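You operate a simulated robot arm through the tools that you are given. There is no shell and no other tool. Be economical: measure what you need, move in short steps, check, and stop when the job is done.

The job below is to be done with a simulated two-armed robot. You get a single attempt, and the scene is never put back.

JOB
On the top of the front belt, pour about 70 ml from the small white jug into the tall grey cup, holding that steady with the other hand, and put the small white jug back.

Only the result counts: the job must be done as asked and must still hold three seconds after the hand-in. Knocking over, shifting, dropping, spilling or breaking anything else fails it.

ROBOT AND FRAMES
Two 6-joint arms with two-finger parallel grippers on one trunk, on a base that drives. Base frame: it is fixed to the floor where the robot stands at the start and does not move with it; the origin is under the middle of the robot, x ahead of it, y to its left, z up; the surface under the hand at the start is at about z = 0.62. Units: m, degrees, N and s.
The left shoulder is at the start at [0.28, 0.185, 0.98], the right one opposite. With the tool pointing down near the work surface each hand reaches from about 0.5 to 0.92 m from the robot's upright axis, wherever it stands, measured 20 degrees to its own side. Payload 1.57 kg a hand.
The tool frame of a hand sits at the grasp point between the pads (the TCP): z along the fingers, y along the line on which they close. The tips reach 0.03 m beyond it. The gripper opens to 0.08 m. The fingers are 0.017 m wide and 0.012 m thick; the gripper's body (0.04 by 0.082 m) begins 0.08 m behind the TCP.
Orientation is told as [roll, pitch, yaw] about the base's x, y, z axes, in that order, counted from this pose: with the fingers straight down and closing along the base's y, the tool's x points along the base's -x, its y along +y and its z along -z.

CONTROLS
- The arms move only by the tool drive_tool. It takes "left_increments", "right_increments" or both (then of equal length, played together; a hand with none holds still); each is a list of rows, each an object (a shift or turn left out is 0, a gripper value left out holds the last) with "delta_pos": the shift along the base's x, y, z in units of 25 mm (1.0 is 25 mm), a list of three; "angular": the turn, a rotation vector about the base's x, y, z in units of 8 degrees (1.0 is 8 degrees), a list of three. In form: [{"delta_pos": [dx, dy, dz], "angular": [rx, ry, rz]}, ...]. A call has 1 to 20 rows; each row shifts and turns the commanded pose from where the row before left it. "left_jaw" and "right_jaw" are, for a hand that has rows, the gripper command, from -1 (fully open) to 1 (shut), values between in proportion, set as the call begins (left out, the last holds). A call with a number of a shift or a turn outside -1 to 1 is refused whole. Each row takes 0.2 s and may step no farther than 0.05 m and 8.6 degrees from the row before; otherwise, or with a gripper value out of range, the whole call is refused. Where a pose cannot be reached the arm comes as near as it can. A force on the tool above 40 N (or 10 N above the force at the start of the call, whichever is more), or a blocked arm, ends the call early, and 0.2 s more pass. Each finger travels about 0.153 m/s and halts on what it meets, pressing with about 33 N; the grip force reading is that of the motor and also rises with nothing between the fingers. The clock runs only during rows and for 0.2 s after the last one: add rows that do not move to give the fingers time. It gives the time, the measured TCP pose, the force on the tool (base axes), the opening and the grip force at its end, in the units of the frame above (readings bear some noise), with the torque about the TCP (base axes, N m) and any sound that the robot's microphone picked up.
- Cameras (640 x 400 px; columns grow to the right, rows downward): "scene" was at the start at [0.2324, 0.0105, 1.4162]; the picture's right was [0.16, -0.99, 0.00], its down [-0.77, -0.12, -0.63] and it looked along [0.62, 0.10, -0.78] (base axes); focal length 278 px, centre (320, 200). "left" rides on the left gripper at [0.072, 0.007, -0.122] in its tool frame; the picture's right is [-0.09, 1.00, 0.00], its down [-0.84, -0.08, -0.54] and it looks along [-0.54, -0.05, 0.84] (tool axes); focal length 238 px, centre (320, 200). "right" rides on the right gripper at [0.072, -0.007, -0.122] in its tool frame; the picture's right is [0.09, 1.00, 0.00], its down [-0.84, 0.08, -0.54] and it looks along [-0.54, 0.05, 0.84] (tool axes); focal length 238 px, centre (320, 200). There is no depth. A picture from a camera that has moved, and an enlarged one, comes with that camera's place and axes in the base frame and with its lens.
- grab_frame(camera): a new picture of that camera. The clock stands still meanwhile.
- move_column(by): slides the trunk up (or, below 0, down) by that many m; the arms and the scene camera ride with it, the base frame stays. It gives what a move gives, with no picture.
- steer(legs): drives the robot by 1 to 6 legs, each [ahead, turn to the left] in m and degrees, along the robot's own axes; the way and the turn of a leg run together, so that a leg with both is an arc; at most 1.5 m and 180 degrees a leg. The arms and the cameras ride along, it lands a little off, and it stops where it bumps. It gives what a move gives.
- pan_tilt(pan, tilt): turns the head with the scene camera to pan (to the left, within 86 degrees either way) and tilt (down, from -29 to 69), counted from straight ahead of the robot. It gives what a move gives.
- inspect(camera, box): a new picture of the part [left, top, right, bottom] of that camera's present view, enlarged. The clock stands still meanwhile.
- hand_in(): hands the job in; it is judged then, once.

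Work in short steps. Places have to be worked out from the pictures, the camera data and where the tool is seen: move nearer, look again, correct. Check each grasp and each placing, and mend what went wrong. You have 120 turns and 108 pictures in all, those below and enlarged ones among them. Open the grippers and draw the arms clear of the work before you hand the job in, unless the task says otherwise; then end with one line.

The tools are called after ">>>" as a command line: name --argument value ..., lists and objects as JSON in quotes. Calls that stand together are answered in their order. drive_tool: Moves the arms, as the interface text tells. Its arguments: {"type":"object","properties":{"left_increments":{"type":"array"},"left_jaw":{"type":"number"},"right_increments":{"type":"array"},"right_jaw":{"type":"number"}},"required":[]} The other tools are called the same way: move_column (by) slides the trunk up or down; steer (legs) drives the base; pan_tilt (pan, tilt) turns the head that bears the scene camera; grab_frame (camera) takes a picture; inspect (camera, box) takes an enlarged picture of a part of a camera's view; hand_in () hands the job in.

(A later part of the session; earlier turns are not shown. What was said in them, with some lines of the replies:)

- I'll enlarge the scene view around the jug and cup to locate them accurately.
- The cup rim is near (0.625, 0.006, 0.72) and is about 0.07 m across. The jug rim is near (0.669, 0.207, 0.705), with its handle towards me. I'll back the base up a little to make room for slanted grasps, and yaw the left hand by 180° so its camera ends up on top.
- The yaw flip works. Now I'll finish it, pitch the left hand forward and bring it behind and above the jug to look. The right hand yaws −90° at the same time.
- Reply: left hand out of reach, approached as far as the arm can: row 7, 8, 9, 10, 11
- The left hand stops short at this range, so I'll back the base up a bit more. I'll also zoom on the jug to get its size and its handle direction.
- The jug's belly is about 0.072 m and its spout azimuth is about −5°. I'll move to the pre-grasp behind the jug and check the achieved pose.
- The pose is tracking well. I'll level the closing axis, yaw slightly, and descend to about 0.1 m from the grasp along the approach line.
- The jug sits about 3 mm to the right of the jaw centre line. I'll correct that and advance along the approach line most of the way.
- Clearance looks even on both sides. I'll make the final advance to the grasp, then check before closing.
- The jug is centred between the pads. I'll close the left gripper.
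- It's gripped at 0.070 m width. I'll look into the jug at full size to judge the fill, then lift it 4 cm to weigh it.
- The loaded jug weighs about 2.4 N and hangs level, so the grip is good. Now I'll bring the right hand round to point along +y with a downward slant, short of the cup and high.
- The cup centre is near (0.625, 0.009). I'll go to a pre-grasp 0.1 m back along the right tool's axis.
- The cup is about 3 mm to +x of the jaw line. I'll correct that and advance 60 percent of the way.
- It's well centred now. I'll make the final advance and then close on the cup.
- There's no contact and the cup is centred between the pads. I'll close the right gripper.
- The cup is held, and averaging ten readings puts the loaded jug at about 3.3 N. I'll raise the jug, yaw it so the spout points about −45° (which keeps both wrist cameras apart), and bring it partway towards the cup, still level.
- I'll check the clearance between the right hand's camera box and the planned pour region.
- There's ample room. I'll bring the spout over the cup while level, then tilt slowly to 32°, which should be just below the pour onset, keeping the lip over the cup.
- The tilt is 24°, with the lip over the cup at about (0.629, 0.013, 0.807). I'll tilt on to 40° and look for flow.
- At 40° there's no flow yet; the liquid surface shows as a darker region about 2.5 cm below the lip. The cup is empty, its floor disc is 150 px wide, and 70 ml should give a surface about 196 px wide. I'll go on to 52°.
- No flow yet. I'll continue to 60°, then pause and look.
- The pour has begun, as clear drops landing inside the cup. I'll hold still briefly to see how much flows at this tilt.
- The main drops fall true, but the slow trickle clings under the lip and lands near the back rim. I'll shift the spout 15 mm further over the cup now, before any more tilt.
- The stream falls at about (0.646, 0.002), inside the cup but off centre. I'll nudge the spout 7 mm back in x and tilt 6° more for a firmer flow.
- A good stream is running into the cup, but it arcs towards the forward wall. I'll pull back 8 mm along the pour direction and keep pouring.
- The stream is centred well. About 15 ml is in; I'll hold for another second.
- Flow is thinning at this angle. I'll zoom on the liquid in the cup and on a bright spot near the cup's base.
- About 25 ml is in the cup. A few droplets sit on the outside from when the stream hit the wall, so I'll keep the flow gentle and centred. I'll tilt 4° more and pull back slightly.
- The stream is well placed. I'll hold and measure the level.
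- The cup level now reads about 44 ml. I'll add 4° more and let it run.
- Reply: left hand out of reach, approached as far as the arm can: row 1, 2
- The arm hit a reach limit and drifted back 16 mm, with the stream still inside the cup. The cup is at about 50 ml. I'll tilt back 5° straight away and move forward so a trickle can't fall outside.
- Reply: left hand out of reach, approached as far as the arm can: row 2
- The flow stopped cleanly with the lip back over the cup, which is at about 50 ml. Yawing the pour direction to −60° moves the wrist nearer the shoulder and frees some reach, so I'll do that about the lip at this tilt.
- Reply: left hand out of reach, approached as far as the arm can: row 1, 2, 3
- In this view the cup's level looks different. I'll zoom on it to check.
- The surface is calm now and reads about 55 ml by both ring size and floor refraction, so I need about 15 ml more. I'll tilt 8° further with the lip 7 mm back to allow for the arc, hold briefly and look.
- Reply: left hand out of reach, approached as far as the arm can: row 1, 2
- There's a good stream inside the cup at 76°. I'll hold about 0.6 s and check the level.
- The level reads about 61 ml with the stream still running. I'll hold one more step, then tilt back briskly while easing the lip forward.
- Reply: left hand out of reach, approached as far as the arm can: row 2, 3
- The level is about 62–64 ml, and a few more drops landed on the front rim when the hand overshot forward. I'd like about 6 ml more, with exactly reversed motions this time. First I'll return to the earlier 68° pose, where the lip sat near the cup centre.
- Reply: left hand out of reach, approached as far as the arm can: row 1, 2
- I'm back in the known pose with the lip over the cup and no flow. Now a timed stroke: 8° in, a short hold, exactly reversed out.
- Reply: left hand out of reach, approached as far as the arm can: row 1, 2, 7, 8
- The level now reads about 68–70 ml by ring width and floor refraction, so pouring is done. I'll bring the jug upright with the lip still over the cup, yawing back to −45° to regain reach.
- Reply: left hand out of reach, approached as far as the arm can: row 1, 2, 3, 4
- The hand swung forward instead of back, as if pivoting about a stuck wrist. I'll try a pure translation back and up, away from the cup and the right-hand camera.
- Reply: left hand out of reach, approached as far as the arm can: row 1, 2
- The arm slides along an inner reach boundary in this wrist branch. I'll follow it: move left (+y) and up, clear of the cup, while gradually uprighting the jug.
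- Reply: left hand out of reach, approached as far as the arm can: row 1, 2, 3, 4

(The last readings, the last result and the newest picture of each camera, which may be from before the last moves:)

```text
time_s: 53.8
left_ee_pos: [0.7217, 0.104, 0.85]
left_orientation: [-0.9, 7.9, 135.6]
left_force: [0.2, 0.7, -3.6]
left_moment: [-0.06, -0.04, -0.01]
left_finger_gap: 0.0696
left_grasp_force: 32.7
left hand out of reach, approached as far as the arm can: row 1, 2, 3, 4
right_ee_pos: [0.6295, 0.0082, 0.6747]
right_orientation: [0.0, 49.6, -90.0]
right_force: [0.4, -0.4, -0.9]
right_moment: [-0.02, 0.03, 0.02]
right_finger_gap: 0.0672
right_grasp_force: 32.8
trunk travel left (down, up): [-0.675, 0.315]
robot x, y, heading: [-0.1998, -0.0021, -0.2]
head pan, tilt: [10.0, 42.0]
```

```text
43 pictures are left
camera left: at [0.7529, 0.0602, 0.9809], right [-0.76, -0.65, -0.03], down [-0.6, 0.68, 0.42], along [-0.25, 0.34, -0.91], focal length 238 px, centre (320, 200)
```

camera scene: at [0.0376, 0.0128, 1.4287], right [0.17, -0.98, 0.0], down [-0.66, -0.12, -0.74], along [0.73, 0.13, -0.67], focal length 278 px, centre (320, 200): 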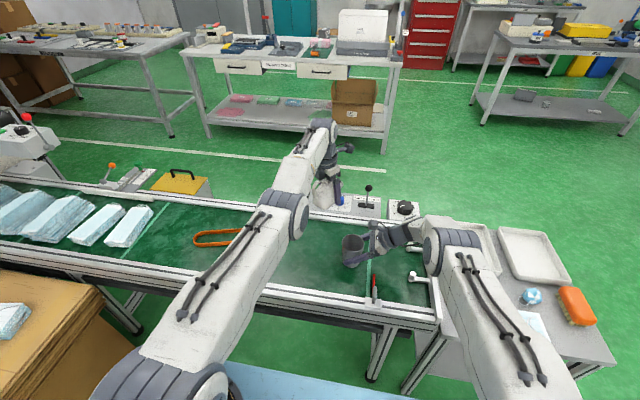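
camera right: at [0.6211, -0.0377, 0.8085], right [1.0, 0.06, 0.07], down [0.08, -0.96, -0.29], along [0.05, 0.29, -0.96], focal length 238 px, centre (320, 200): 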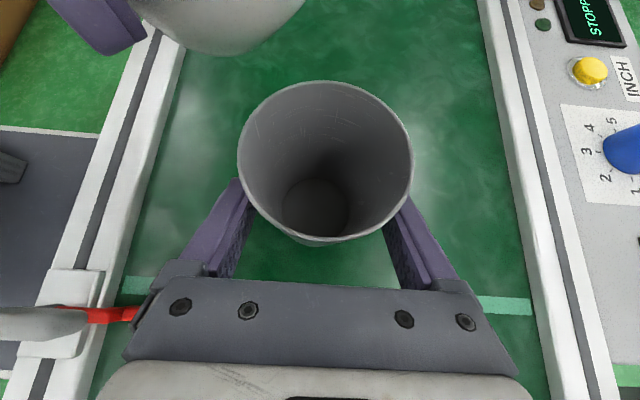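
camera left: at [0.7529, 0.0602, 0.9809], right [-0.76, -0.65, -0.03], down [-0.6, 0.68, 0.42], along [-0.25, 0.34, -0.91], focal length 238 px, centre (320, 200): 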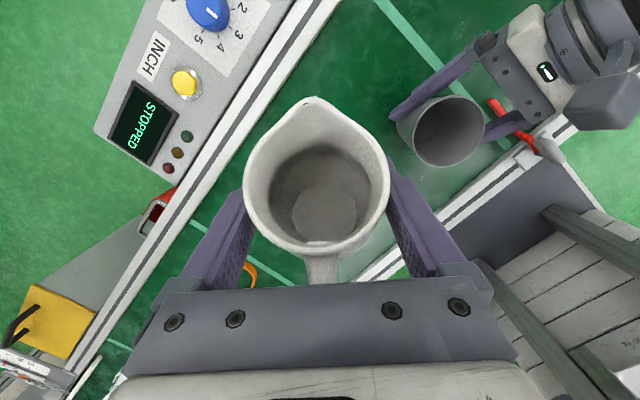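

The y and z axes track commands but x doesn't. I'll look closely at the left arm's posture to see which joint is at its limit.

>>> inspect --camera "scene" --box '[120, 100, 440, 300]'

```text
2.00 times, centred on (280, 200) of scene
camera zoom: at [0.0376, 0.0128, 1.4287], right [0.17, -0.98, 0.0], down [-0.66, -0.12, -0.74], along [0.73, 0.13, -0.67], focal length 557 px, centre (400, 200)
```

zoom: 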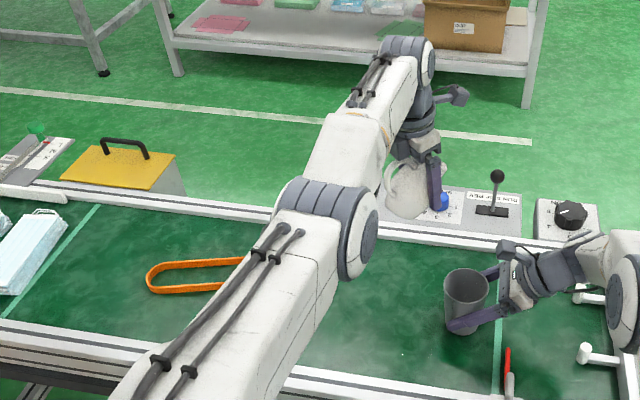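

The left elbow is almost straight, so the solver is stuck at that singularity, and my upward moves only stretched it further. I'll command downward and inward motion, which should flex the elbow.

>>> drive_tool --left_increments '[{"delta_pos": [0, 0.2, -0.6]}, {"delta_pos": [0, 0.2, -0.6]}, {"delta_pos": [0, 0.2, -0.6]}, {}]'

```text
time_s: 54.8
left_ee_pos: [0.7202, 0.1185, 0.8031]
left_orientation: [-1.1, 7.9, 135.5]
left_force: [0.7, 0.0, -3.0]
left_moment: [-0.03, -0.02, -0.01]
left_finger_gap: 0.0695
left_grasp_force: 32.6
right_ee_pos: [0.6277, 0.0079, 0.6757]
right_orientation: [-0.1, 49.7, -90.0]
right_force: [0.1, 0.3, 0.0]
right_moment: [-0.01, -0.04, -0.03]
right_finger_gap: 0.0674
right_grasp_force: 33.1
trunk travel left (down, up): [-0.675, 0.315]
robot x, y, heading: [-0.2008, 0.0032, 0.2]
head pan, tilt: [10.0, 42.0]
```

It's freed, with no reach warning. Now I'll move inward in x, with a little +y.

>>> drive_tool --left_increments '[{"delta_pos": [-0.4, 0.4, 0]}, {"delta_pos": [-0.4, 0.4, 0]}, {"delta_pos": [-0.4, 0.4, 0]}, {"delta_pos": [-0.4, 0.4, 0]}, {}]'

```text
time_s: 56.0
left_ee_pos: [0.7205, 0.1565, 0.8015]
left_orientation: [-0.9, 7.9, 135.5]
left_force: [-0.3, -0.8, -2.9]
left_moment: [-0.05, -0.04, -0.03]
left_finger_gap: 0.0694
left_grasp_force: 32.9
left hand out of reach, approached as far as the arm can: row 1, 2, 3, 4
right_ee_pos: [0.6293, 0.0069, 0.6763]
right_orientation: [0.0, 49.7, -89.9]
right_force: [0.3, 0.8, 0.1]
right_moment: [0.01, 0.0, -0.04]
right_finger_gap: 0.067
right_grasp_force: 33.6
trunk travel left (down, up): [-0.675, 0.315]
robot x, y, heading: [-0.1999, 0.0016, 0.1]
head pan, tilt: [10.0, 42.0]
```

x is still blocked, so a wrist joint may be at its limit rather than the elbow. I'll test a small yaw back towards the grasp heading, followed by a small inward step.

>>> drive_tool --left_increments '[{"angular": [0, 0, 0.8]}, {"angular": [0, 0, 0.8]}, {"delta_pos": [-0.3, 0, 0]}, {"delta_pos": [-0.3, 0, 0]}, {}]'

>>> drive_tool --left_increments '[{"delta_pos": [-0.2, 0, -0.5]}, {"delta_pos": [-0.2, 0, -0.5]}, {}]'

```text
time_s: 57.2
left_ee_pos: [0.7242, 0.1559, 0.7999]
left_orientation: [-1.0, 8.0, 148.3]
left_force: [-0.3, 0.9, -2.5]
left_moment: [0.0, -0.01, 0.01]
left_finger_gap: 0.0694
left_grasp_force: 32.8
left hand out of reach, approached as far as the arm can: row 2, 3, 4
right_ee_pos: [0.6286, 0.0082, 0.6746]
right_orientation: [0.1, 49.6, -90.0]
right_force: [0.2, -0.2, 0.2]
right_moment: [-0.01, 0.03, 0.0]
right_finger_gap: 0.0671
right_grasp_force: 33.6
trunk travel left (down, up): [-0.675, 0.315]
robot x, y, heading: [-0.2014, 0.0025, -0.0]
head pan, tilt: [10.0, 42.0]
```

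```text
time_s: 58.0
left_ee_pos: [0.7215, 0.1564, 0.7728]
left_orientation: [-1.0, 7.9, 148.2]
left_force: [0.6, -0.4, -2.6]
left_moment: [-0.03, -0.03, 0.01]
left_finger_gap: 0.0693
left_grasp_force: 33.2
left hand out of reach, approached as far as the arm can: row 1, 2
right_ee_pos: [0.6288, 0.0081, 0.675]
right_orientation: [0.0, 49.6, -90.1]
right_force: [0.1, 0.0, 0.1]
right_moment: [0.0, -0.02, -0.01]
right_finger_gap: 0.0675
right_grasp_force: 33.5
trunk travel left (down, up): [-0.675, 0.315]
robot x, y, heading: [-0.2026, 0.0024, -0.1]
head pan, tilt: [10.0, 42.0]
```

The left arm stays almost straight and won't bend here, so I'll free the rest first. The cup no longer needs holding, so I'll open the right gripper and withdraw it straight back along its axis.

>>> drive_tool --right_increments '[{}, {}, {}, {"delta_pos": [0, -0.15, 0.12]}, {"delta_pos": [0, -0.3, 0.25]}, {"delta_pos": [0, -0.4, 0.33]}, {"delta_pos": [0, -0.5, 0.42]}, {"delta_pos": [0, -0.6, 0.5]}, {"delta_pos": [0, -0.6, 0.5]}, {"delta_pos": [0, -0.6, 0.5]}, {}]' --right_jaw -1

>>> grab_frame --camera "right"

```text
time_s: 60.4
left_ee_pos: [0.723, 0.1566, 0.7744]
left_orientation: [-1.0, 8.0, 148.3]
left_force: [0.7, -0.5, -2.8]
left_moment: [-0.01, -0.05, 0.01]
left_finger_gap: 0.0693
left_grasp_force: 32.8
right_ee_pos: [0.6273, -0.0716, 0.7399]
right_orientation: [-0.1, 49.5, -89.9]
right_force: [0.4, -0.6, -0.9]
right_moment: [0.02, -0.01, -0.01]
right_finger_gap: 0.0799
right_grasp_force: 0.2
trunk travel left (down, up): [-0.675, 0.315]
robot x, y, heading: [-0.2039, 0.0016, 0.1]
head pan, tilt: [10.0, 42.0]
```

```text
41 pictures are left
camera right: at [0.6205, -0.1172, 0.8734], right [1.0, 0.06, 0.07], down [0.08, -0.95, -0.29], along [0.05, 0.29, -0.96], focal length 238 px, centre (320, 200)
```

right: 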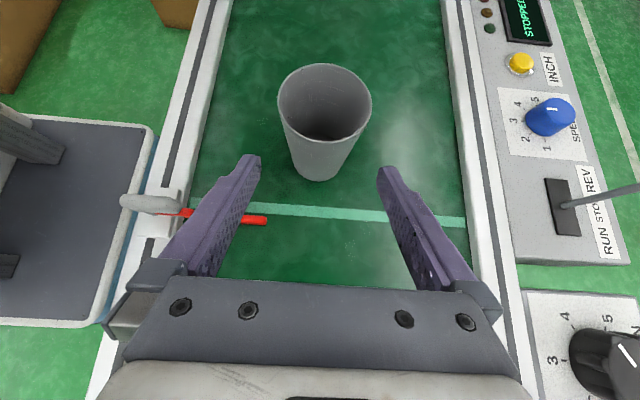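

The cup stands where it was and the belt around it looks clean. I'll lift the right hand well clear, then raise the trunk so the left arm has room to flex downward relative to its shoulder.

>>> drive_tool --right_increments '[{"delta_pos": [0, -0.4, 0.8]}, {"delta_pos": [0, -0.4, 0.8]}, {"delta_pos": [0, -0.4, 0.8]}, {"delta_pos": [0, -0.4, 0.8]}, {"delta_pos": [0, -0.2, 0.8]}, {}]'

>>> move_column --by 0.15

>>> drive_tool --left_increments '[{"delta_pos": [-0.1, 0.1, -0.8]}, {"delta_pos": [-0.1, 0.1, -0.8]}, {"delta_pos": [-0.1, 0.1, -0.8]}, {"delta_pos": [-0.1, 0.1, -0.8]}, {"delta_pos": [-0.1, 0.1, -0.8]}, {}]'

```text
time_s: 61.8
left_ee_pos: [0.7208, 0.1552, 0.7739]
left_orientation: [-1.0, 7.8, 148.3]
left_force: [-0.4, 0.4, -2.9]
left_moment: [-0.04, -0.05, -0.01]
left_finger_gap: 0.0692
left_grasp_force: 33.2
right_ee_pos: [0.6296, -0.1165, 0.8388]
right_orientation: [0.0, 49.6, -90.1]
right_force: [-0.2, 0.6, 1.1]
right_moment: [0.0, -0.02, 0.02]
right_finger_gap: 0.0801
right_grasp_force: 0.1
trunk travel left (down, up): [-0.675, 0.315]
robot x, y, heading: [-0.2041, -0.004, 0.0]
head pan, tilt: [10.0, 42.0]
```

```text
time_s: 63.5
left_ee_pos: [0.7215, 0.1558, 0.9235]
left_orientation: [-1.0, 7.8, 148.2]
left_force: [-0.2, 0.2, -3.7]
left_moment: [-0.06, -0.05, 0.06]
left_finger_gap: 0.0691
left_grasp_force: 32.4
right_ee_pos: [0.6303, -0.117, 0.9904]
right_orientation: [0.0, 49.7, -90.0]
right_force: [-1.0, -0.2, 0.5]
right_moment: [-0.02, 0.01, 0.0]
right_finger_gap: 0.0799
right_grasp_force: 0.1
trunk travel left (down, up): [-0.825, 0.165]
robot x, y, heading: [-0.2023, -0.0013, 0.0]
head pan, tilt: [10.0, 42.0]
```

```text
time_s: 64.9
left_ee_pos: [0.7022, 0.1687, 0.8246]
left_orientation: [-1.0, 7.9, 148.3]
left_force: [0.3, 0.6, -2.0]
left_moment: [-0.03, -0.06, -0.03]
left_finger_gap: 0.0693
left_grasp_force: 33.3
left hand out of reach, approached as far as the arm can: row 5
right_ee_pos: [0.6298, -0.1175, 0.9904]
right_orientation: [0.0, 49.6, -90.0]
right_force: [-0.2, 0.5, 0.2]
right_moment: [0.0, -0.01, -0.01]
right_finger_gap: 0.0803
right_grasp_force: 0.1
trunk travel left (down, up): [-0.825, 0.165]
robot x, y, heading: [-0.2027, -0.0003, -0.1]
head pan, tilt: [10.0, 42.0]
```

The left hand slid slightly inward but still on a boundary. I'll look at the arm's posture again.

>>> pan_tilt --pan 20 --tilt 45

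>>> grab_frame --camera "scene"

```text
time_s: 65.7
left_ee_pos: [0.7033, 0.1691, 0.8255]
left_orientation: [-1.0, 7.9, 148.4]
left_force: [0.1, 0.6, -2.4]
left_moment: [-0.01, -0.05, 0.04]
left_finger_gap: 0.069
left_grasp_force: 33.5
right_ee_pos: [0.6289, -0.1162, 0.9896]
right_orientation: [0.0, 49.6, -90.1]
right_force: [-0.8, 0.2, -0.6]
right_moment: [-0.01, 0.01, 0.04]
right_finger_gap: 0.0799
right_grasp_force: 0.1
trunk travel left (down, up): [-0.825, 0.165]
robot x, y, heading: [-0.2025, 0.0002, -0.1]
head pan, tilt: [20.0, 45.0]
```

```text
40 pictures are left
camera scene: at [0.0317, 0.0261, 1.5744], right [0.34, -0.94, 0.0], down [-0.66, -0.24, -0.71], along [0.66, 0.24, -0.71], focal length 278 px, centre (320, 200)
```

scene: 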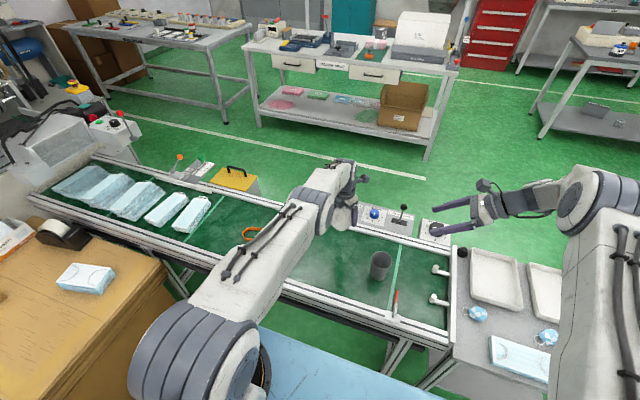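

I'll use the base to gain range instead: back up 0.12 m, then bring the jug upright and yaw it to its original heading, letting the arm extend forward.

>>> steer --legs '[[-0.12, 0]]'

>>> drive_tool --left_increments '[{"angular": [-0.26, -0.43, 0.3]}, {"angular": [-0.25, -0.43, 0.3]}, {"angular": [-0.24, -0.44, 0.3]}, {"angular": [-0.22, -0.45, 0.3]}, {"angular": [-0.2, -0.46, 0.3]}, {"angular": [-0.17, -0.47, 0.3]}, {"angular": [-0.14, -0.48, 0.3]}, {"angular": [-0.11, -0.49, 0.3]}, {"angular": [-0.09, -0.49, 0.3]}, {}]'

```text
time_s: 66.6
left_ee_pos: [0.6525, 0.169, 0.8256]
left_orientation: [-1.0, 7.8, 148.2]
left_force: [0.1, -1.3, -2.9]
left_moment: [-0.04, -0.06, -0.02]
left_finger_gap: 0.0692
left_grasp_force: 33.0
right_ee_pos: [0.579, -0.1154, 0.9893]
right_orientation: [-0.2, 49.6, -90.0]
right_force: [-0.2, 0.1, 0.4]
right_moment: [0.0, 0.02, -0.04]
right_finger_gap: 0.0798
right_grasp_force: 0.0
trunk travel left (down, up): [-0.825, 0.165]
robot x, y, heading: [-0.251, 0.0001, -0.2]
head pan, tilt: [20.0, 45.0]
stopped in leg 1: the robot was blocked; the commanded pose is now the measured one
```

```text
time_s: 68.8
left_ee_pos: [0.652, 0.1687, 0.8257]
left_orientation: [-0.1, 43.9, 170.2]
left_force: [0.1, 0.2, -1.6]
left_moment: [0.01, -0.07, 0.01]
left_finger_gap: 0.0695
left_grasp_force: 33.4
right_ee_pos: [0.5785, -0.1161, 0.9902]
right_orientation: [0.1, 49.6, -89.8]
right_force: [-0.3, 0.3, 0.0]
right_moment: [-0.03, -0.01, 0.01]
right_finger_gap: 0.0802
right_grasp_force: 0.0
trunk travel left (down, up): [-0.825, 0.165]
robot x, y, heading: [-0.2542, -0.0032, 0.1]
head pan, tilt: [20.0, 45.0]
```

The base touched something behind and stopped, but the command reset freed the arm and the jug is now upright at its original heading. I'll carry it above its original spot.

>>> drive_tool --left_increments '[{"delta_pos": [0.2, 0.4, -0.5], "angular": [0, -0.06, 0.18]}, {"delta_pos": [0.2, 0.4, -0.5], "angular": [0, 0, 0.18]}, {"delta_pos": [0.2, 0.4, -0.6]}, {"delta_pos": [0.14, 0.28, -0.7]}, {"delta_pos": [0, 0, -0.7]}, {"delta_pos": [0, 0, -0.7]}, {}]'

>>> grab_frame --camera "left"

>>> grab_frame --camera "scene"

```text
time_s: 70.4
left_ee_pos: [0.6706, 0.2068, 0.7341]
left_orientation: [-0.2, 44.3, 173.0]
left_force: [0.8, -0.2, -3.3]
left_moment: [0.0, -0.02, -0.03]
left_finger_gap: 0.0697
left_grasp_force: 32.8
right_ee_pos: [0.58, -0.1167, 0.9907]
right_orientation: [0.1, 49.6, -89.9]
right_force: [-0.2, -0.1, 0.5]
right_moment: [-0.01, -0.01, -0.02]
right_finger_gap: 0.0799
right_grasp_force: 0.0
trunk travel left (down, up): [-0.825, 0.165]
robot x, y, heading: [-0.2526, -0.0016, -0.1]
head pan, tilt: [20.0, 45.0]
```

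```text
39 pictures are left
camera left: at [0.636, 0.2047, 0.8713], right [-0.18, -0.98, -0.07], down [-0.96, 0.19, -0.2], along [0.21, 0.03, -0.98], focal length 238 px, centre (320, 200)
```

left: 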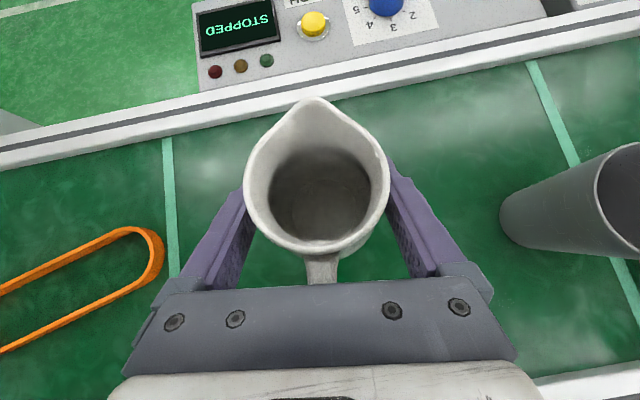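

```text
38 pictures are left
camera scene: at [-0.0185, 0.0262, 1.5744], right [0.34, -0.94, 0.0], down [-0.66, -0.24, -0.71], along [0.66, 0.24, -0.71], focal length 278 px, centre (320, 200)
```

scene: 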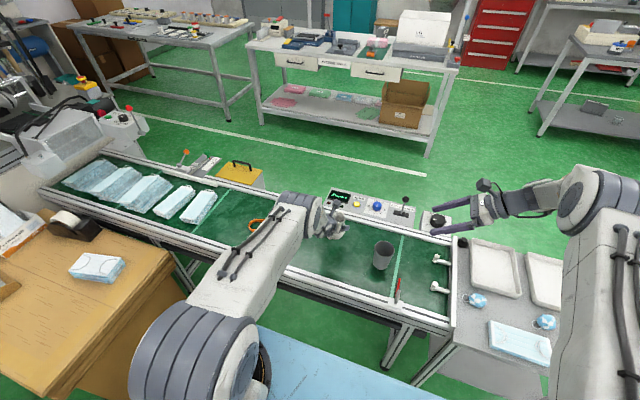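

The jug is level above its original spot. I'll lower it to just above its original resting height.

>>> drive_tool --left_increments '[{"delta_pos": [0, -0.03, -0.6]}, {"delta_pos": [0, 0, -0.6]}, {"delta_pos": [0, 0, -0.5]}, {"delta_pos": [0, 0, -0.3]}, {"delta_pos": [0, 0, -0.15]}, {}, {}]'

```text
time_s: 72.0
left_ee_pos: [0.671, 0.205, 0.6821]
left_orientation: [0.0, 44.3, 173.0]
left_force: [-0.4, -0.4, -2.7]
left_moment: [-0.02, -0.02, 0.02]
left_finger_gap: 0.0694
left_grasp_force: 33.0
right_ee_pos: [0.5797, -0.1158, 0.9911]
right_orientation: [0.0, 49.6, -89.9]
right_force: [0.0, 0.2, -0.1]
right_moment: [0.02, 0.01, 0.02]
right_finger_gap: 0.08
right_grasp_force: 0.2
trunk travel left (down, up): [-0.825, 0.165]
robot x, y, heading: [-0.2526, -0.0004, 0.1]
head pan, tilt: [20.0, 45.0]
```

It's still airborne, with the weight in the reading. I'll lower it in small steps until the contact force changes.

>>> drive_tool --left_increments '[{"delta_pos": [0, 0, -0.08]}, {"delta_pos": [0, 0, -0.08]}, {}]'

>>> drive_tool --left_increments '[{"delta_pos": [0, 0, -0.06]}, {}]'

```text
time_s: 72.8
left_ee_pos: [0.669, 0.2047, 0.68]
left_orientation: [-0.2, 44.4, 173.0]
left_force: [0.7, 1.4, 4.0]
left_moment: [-0.06, 0.11, -0.02]
left_finger_gap: 0.0693
left_grasp_force: 33.0
left hand out of reach, approached as far as the arm can: row 2
right_ee_pos: [0.5782, -0.1163, 0.9904]
right_orientation: [0.1, 49.6, -89.9]
right_force: [-0.2, -0.5, 1.2]
right_moment: [-0.02, 0.01, 0.0]
right_finger_gap: 0.0802
right_grasp_force: 0.0
trunk travel left (down, up): [-0.825, 0.165]
robot x, y, heading: [-0.2497, 0.0015, 0.1]
head pan, tilt: [20.0, 45.0]
```

```text
time_s: 73.4
left_ee_pos: [0.6693, 0.2054, 0.6779]
left_orientation: [-0.3, 44.6, 173.0]
left_force: [2.4, 1.4, 10.5]
left_moment: [-0.13, 0.13, 0.0]
left_finger_gap: 0.0693
left_grasp_force: 32.4
right_ee_pos: [0.5783, -0.1155, 0.9894]
right_orientation: [0.1, 49.6, -89.9]
right_force: [0.2, 0.5, 0.2]
right_moment: [0.0, -0.01, -0.03]
right_finger_gap: 0.0801
right_grasp_force: 0.1
trunk travel left (down, up): [-0.825, 0.165]
robot x, y, heading: [-0.2516, -0.002, -0.1]
head pan, tilt: [20.0, 45.0]
```

Contact is made at about +10 N. I'll ease off 1.5 mm and open the gripper.

>>> drive_tool --left_increments '[{"delta_pos": [0, 0, 0.06]}, {}]'

>>> drive_tool --left_increments '[{}, {}, {}]' --left_jaw -1

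>>> grab_frame --camera "left"

```text
time_s: 74.0
left_ee_pos: [0.6687, 0.2058, 0.6785]
left_orientation: [-0.2, 44.5, 173.0]
left_force: [4.7, 2.3, 11.5]
left_moment: [-0.09, -0.04, 0.04]
left_finger_gap: 0.0695
left_grasp_force: 33.2
right_ee_pos: [0.5797, -0.1149, 0.9915]
right_orientation: [0.1, 49.5, -89.9]
right_force: [-0.2, -0.3, -0.1]
right_moment: [0.01, -0.01, 0.01]
right_finger_gap: 0.0798
right_grasp_force: 0.0
trunk travel left (down, up): [-0.825, 0.165]
robot x, y, heading: [-0.2495, 0.0019, 0.0]
head pan, tilt: [20.0, 45.0]
```

```text
time_s: 74.8
left_ee_pos: [0.6686, 0.2035, 0.6775]
left_orientation: [-0.2, 44.4, 173.0]
left_force: [-0.5, -0.4, 0.1]
left_moment: [-0.01, 0.01, -0.01]
left_finger_gap: 0.0802
left_grasp_force: 0.1
right_ee_pos: [0.5792, -0.1155, 0.9905]
right_orientation: [0.1, 49.6, -89.9]
right_force: [0.0, 0.3, 0.9]
right_moment: [-0.02, -0.02, -0.01]
right_finger_gap: 0.0801
right_grasp_force: 0.0
trunk travel left (down, up): [-0.825, 0.165]
robot x, y, heading: [-0.252, 0.0017, -0.2]
head pan, tilt: [20.0, 45.0]
```

```text
37 pictures are left
camera left: at [0.6334, 0.2031, 0.8154], right [-0.18, -0.98, -0.07], down [-0.96, 0.19, -0.2], along [0.21, 0.03, -0.98], focal length 238 px, centre (320, 200)
```

left: 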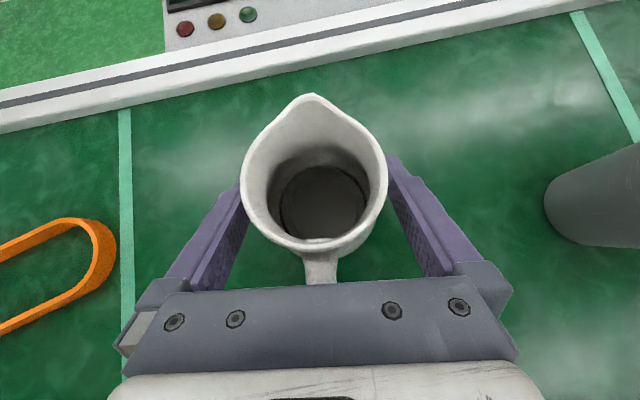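

The jug stands upright at its original spot and is released. I'll withdraw the left hand back along its approach line, then lift away.

>>> drive_tool --left_increments '[{"delta_pos": [-0.3, 0.037, 0.3]}, {"delta_pos": [-0.4, 0.05, 0.4]}, {"delta_pos": [-0.5, 0.06, 0.5]}, {"delta_pos": [-0.6, 0.07, 0.6]}, {"delta_pos": [-0.6, 0.07, 0.6]}, {"delta_pos": [-0.6, 0.07, 0.6]}, {"delta_pos": [-0.3, 0.3, 0.8]}, {"delta_pos": [0, 0.5, 0.8]}, {"delta_pos": [0, 0.5, 0.8]}, {}]'

>>> pan_tilt --pan 5 --tilt 45

>>> grab_frame --camera "scene"

>>> grab_frame --camera "left"

>>> grab_frame --camera "right"

```text
time_s: 77.0
left_ee_pos: [0.5843, 0.2474, 0.8133]
left_orientation: [-0.2, 44.4, 173.0]
left_force: [-0.7, 0.1, 0.1]
left_moment: [0.0, -0.02, 0.03]
left_finger_gap: 0.0802
left_grasp_force: 0.2
left hand out of reach, approached as far as the arm can: row 1, 2
right_ee_pos: [0.5793, -0.1157, 0.9906]
right_orientation: [0.1, 49.6, -89.9]
right_force: [0.6, -0.8, -1.0]
right_moment: [-0.01, 0.02, -0.01]
right_finger_gap: 0.08
right_grasp_force: 0.1
trunk travel left (down, up): [-0.825, 0.165]
robot x, y, heading: [-0.2477, -0.0012, 0.0]
head pan, tilt: [20.0, 45.0]
```

```text
time_s: 77.8
left_ee_pos: [0.5854, 0.2472, 0.8129]
left_orientation: [-0.2, 44.5, 172.9]
left_force: [-0.6, -0.1, 0.5]
left_moment: [-0.02, -0.03, -0.03]
left_finger_gap: 0.08
left_grasp_force: 0.0
right_ee_pos: [0.5796, -0.1168, 0.9903]
right_orientation: [0.1, 49.7, -90.0]
right_force: [-0.7, 0.3, 0.7]
right_moment: [-0.01, 0.01, 0.01]
right_finger_gap: 0.0798
right_grasp_force: 0.0
trunk travel left (down, up): [-0.825, 0.165]
robot x, y, heading: [-0.2485, -0.0034, 0.1]
head pan, tilt: [5.0, 45.0]
```

```text
36 pictures are left
camera scene: at [-0.0141, 0.0055, 1.5744], right [0.09, -1.0, 0.0], down [-0.7, -0.06, -0.71], along [0.7, 0.06, -0.71], focal length 278 px, centre (320, 200)
```

scene: 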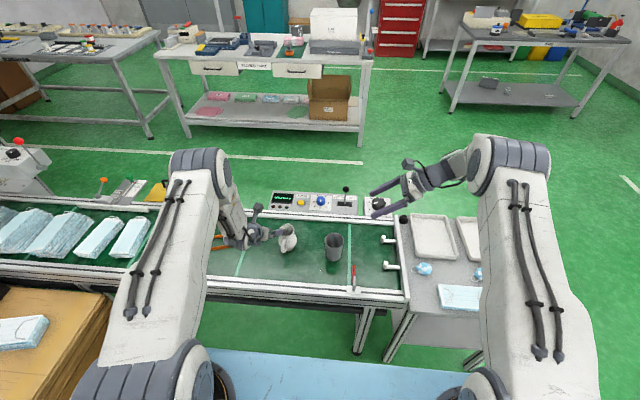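

```text
35 pictures are left
camera left: at [0.5503, 0.2455, 0.9503], right [-0.18, -0.98, -0.07], down [-0.96, 0.19, -0.2], along [0.21, 0.03, -0.98], focal length 238 px, centre (320, 200)
```

left: 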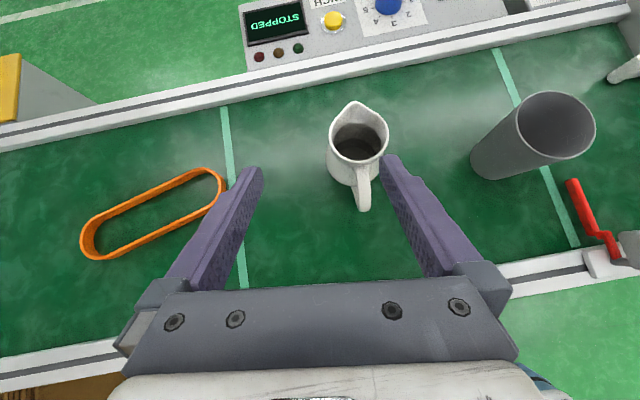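

```text
34 pictures are left
camera right: at [0.5715, -0.1615, 1.1238], right [1.0, 0.06, 0.07], down [0.08, -0.96, -0.29], along [0.05, 0.29, -0.96], focal length 238 px, centre (320, 200)
```

right: 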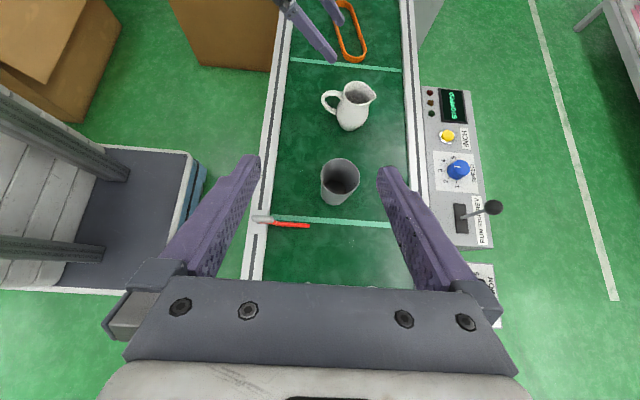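

The jug and cup are upright in their places, the belt is still stopped, and nothing else has moved. I'll raise the left hand a bit further so it's fully clear.

>>> drive_tool --left_increments '[{"delta_pos": [0, 0.2, 0.9]}, {"delta_pos": [0, 0.2, 0.9]}, {"delta_pos": [0, 0.2, 0.9]}, {"delta_pos": [0, 0.2, 0.9]}, {}]'

>>> inspect --camera "scene" --box '[230, 190, 410, 310]'

```text
time_s: 79.0
left_ee_pos: [0.5857, 0.268, 0.9034]
left_orientation: [-0.2, 44.4, 172.9]
left_force: [-0.1, -0.6, -0.3]
left_moment: [-0.02, 0.01, -0.01]
left_finger_gap: 0.0801
left_grasp_force: 0.0
right_ee_pos: [0.5794, -0.1171, 0.9915]
right_orientation: [0.1, 49.6, -89.9]
right_force: [-0.7, 0.8, -0.4]
right_moment: [0.0, 0.04, -0.05]
right_finger_gap: 0.08
right_grasp_force: 0.0
trunk travel left (down, up): [-0.825, 0.165]
robot x, y, heading: [-0.2528, -0.0023, 0.4]
head pan, tilt: [5.0, 45.0]
```

```text
3.33 times, centred on (320, 250) of scene
camera zoom: at [-0.0143, 0.0054, 1.5744], right [0.09, -1.0, 0.0], down [-0.7, -0.06, -0.71], along [0.7, 0.06, -0.71], focal length 928 px, centre (320, 33)
```

zoom: 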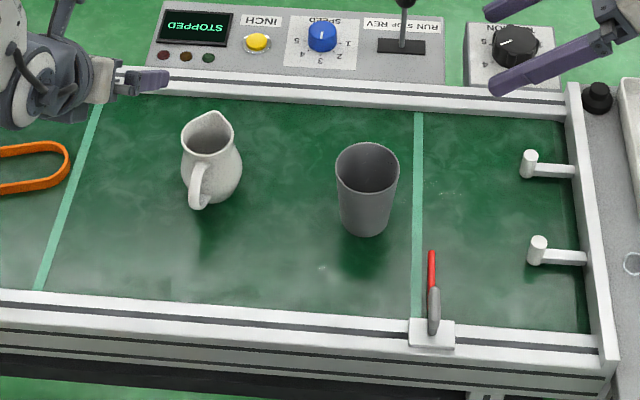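

The scene is settled: the jug is back in its place, the cup is standing with the liquid in it, and both hands are open and clear. I'm handing the job in.

>>> hand_in

```text
The job is handed in.
```

I poured roughly 65–70 ml (my estimate from the camera views) into the tall grey cup while the right hand held it, then put the small white jug back in its place. A few drops ran down the outside of the cup, and the base bumped lightly into something behind it that the cameras did not show.
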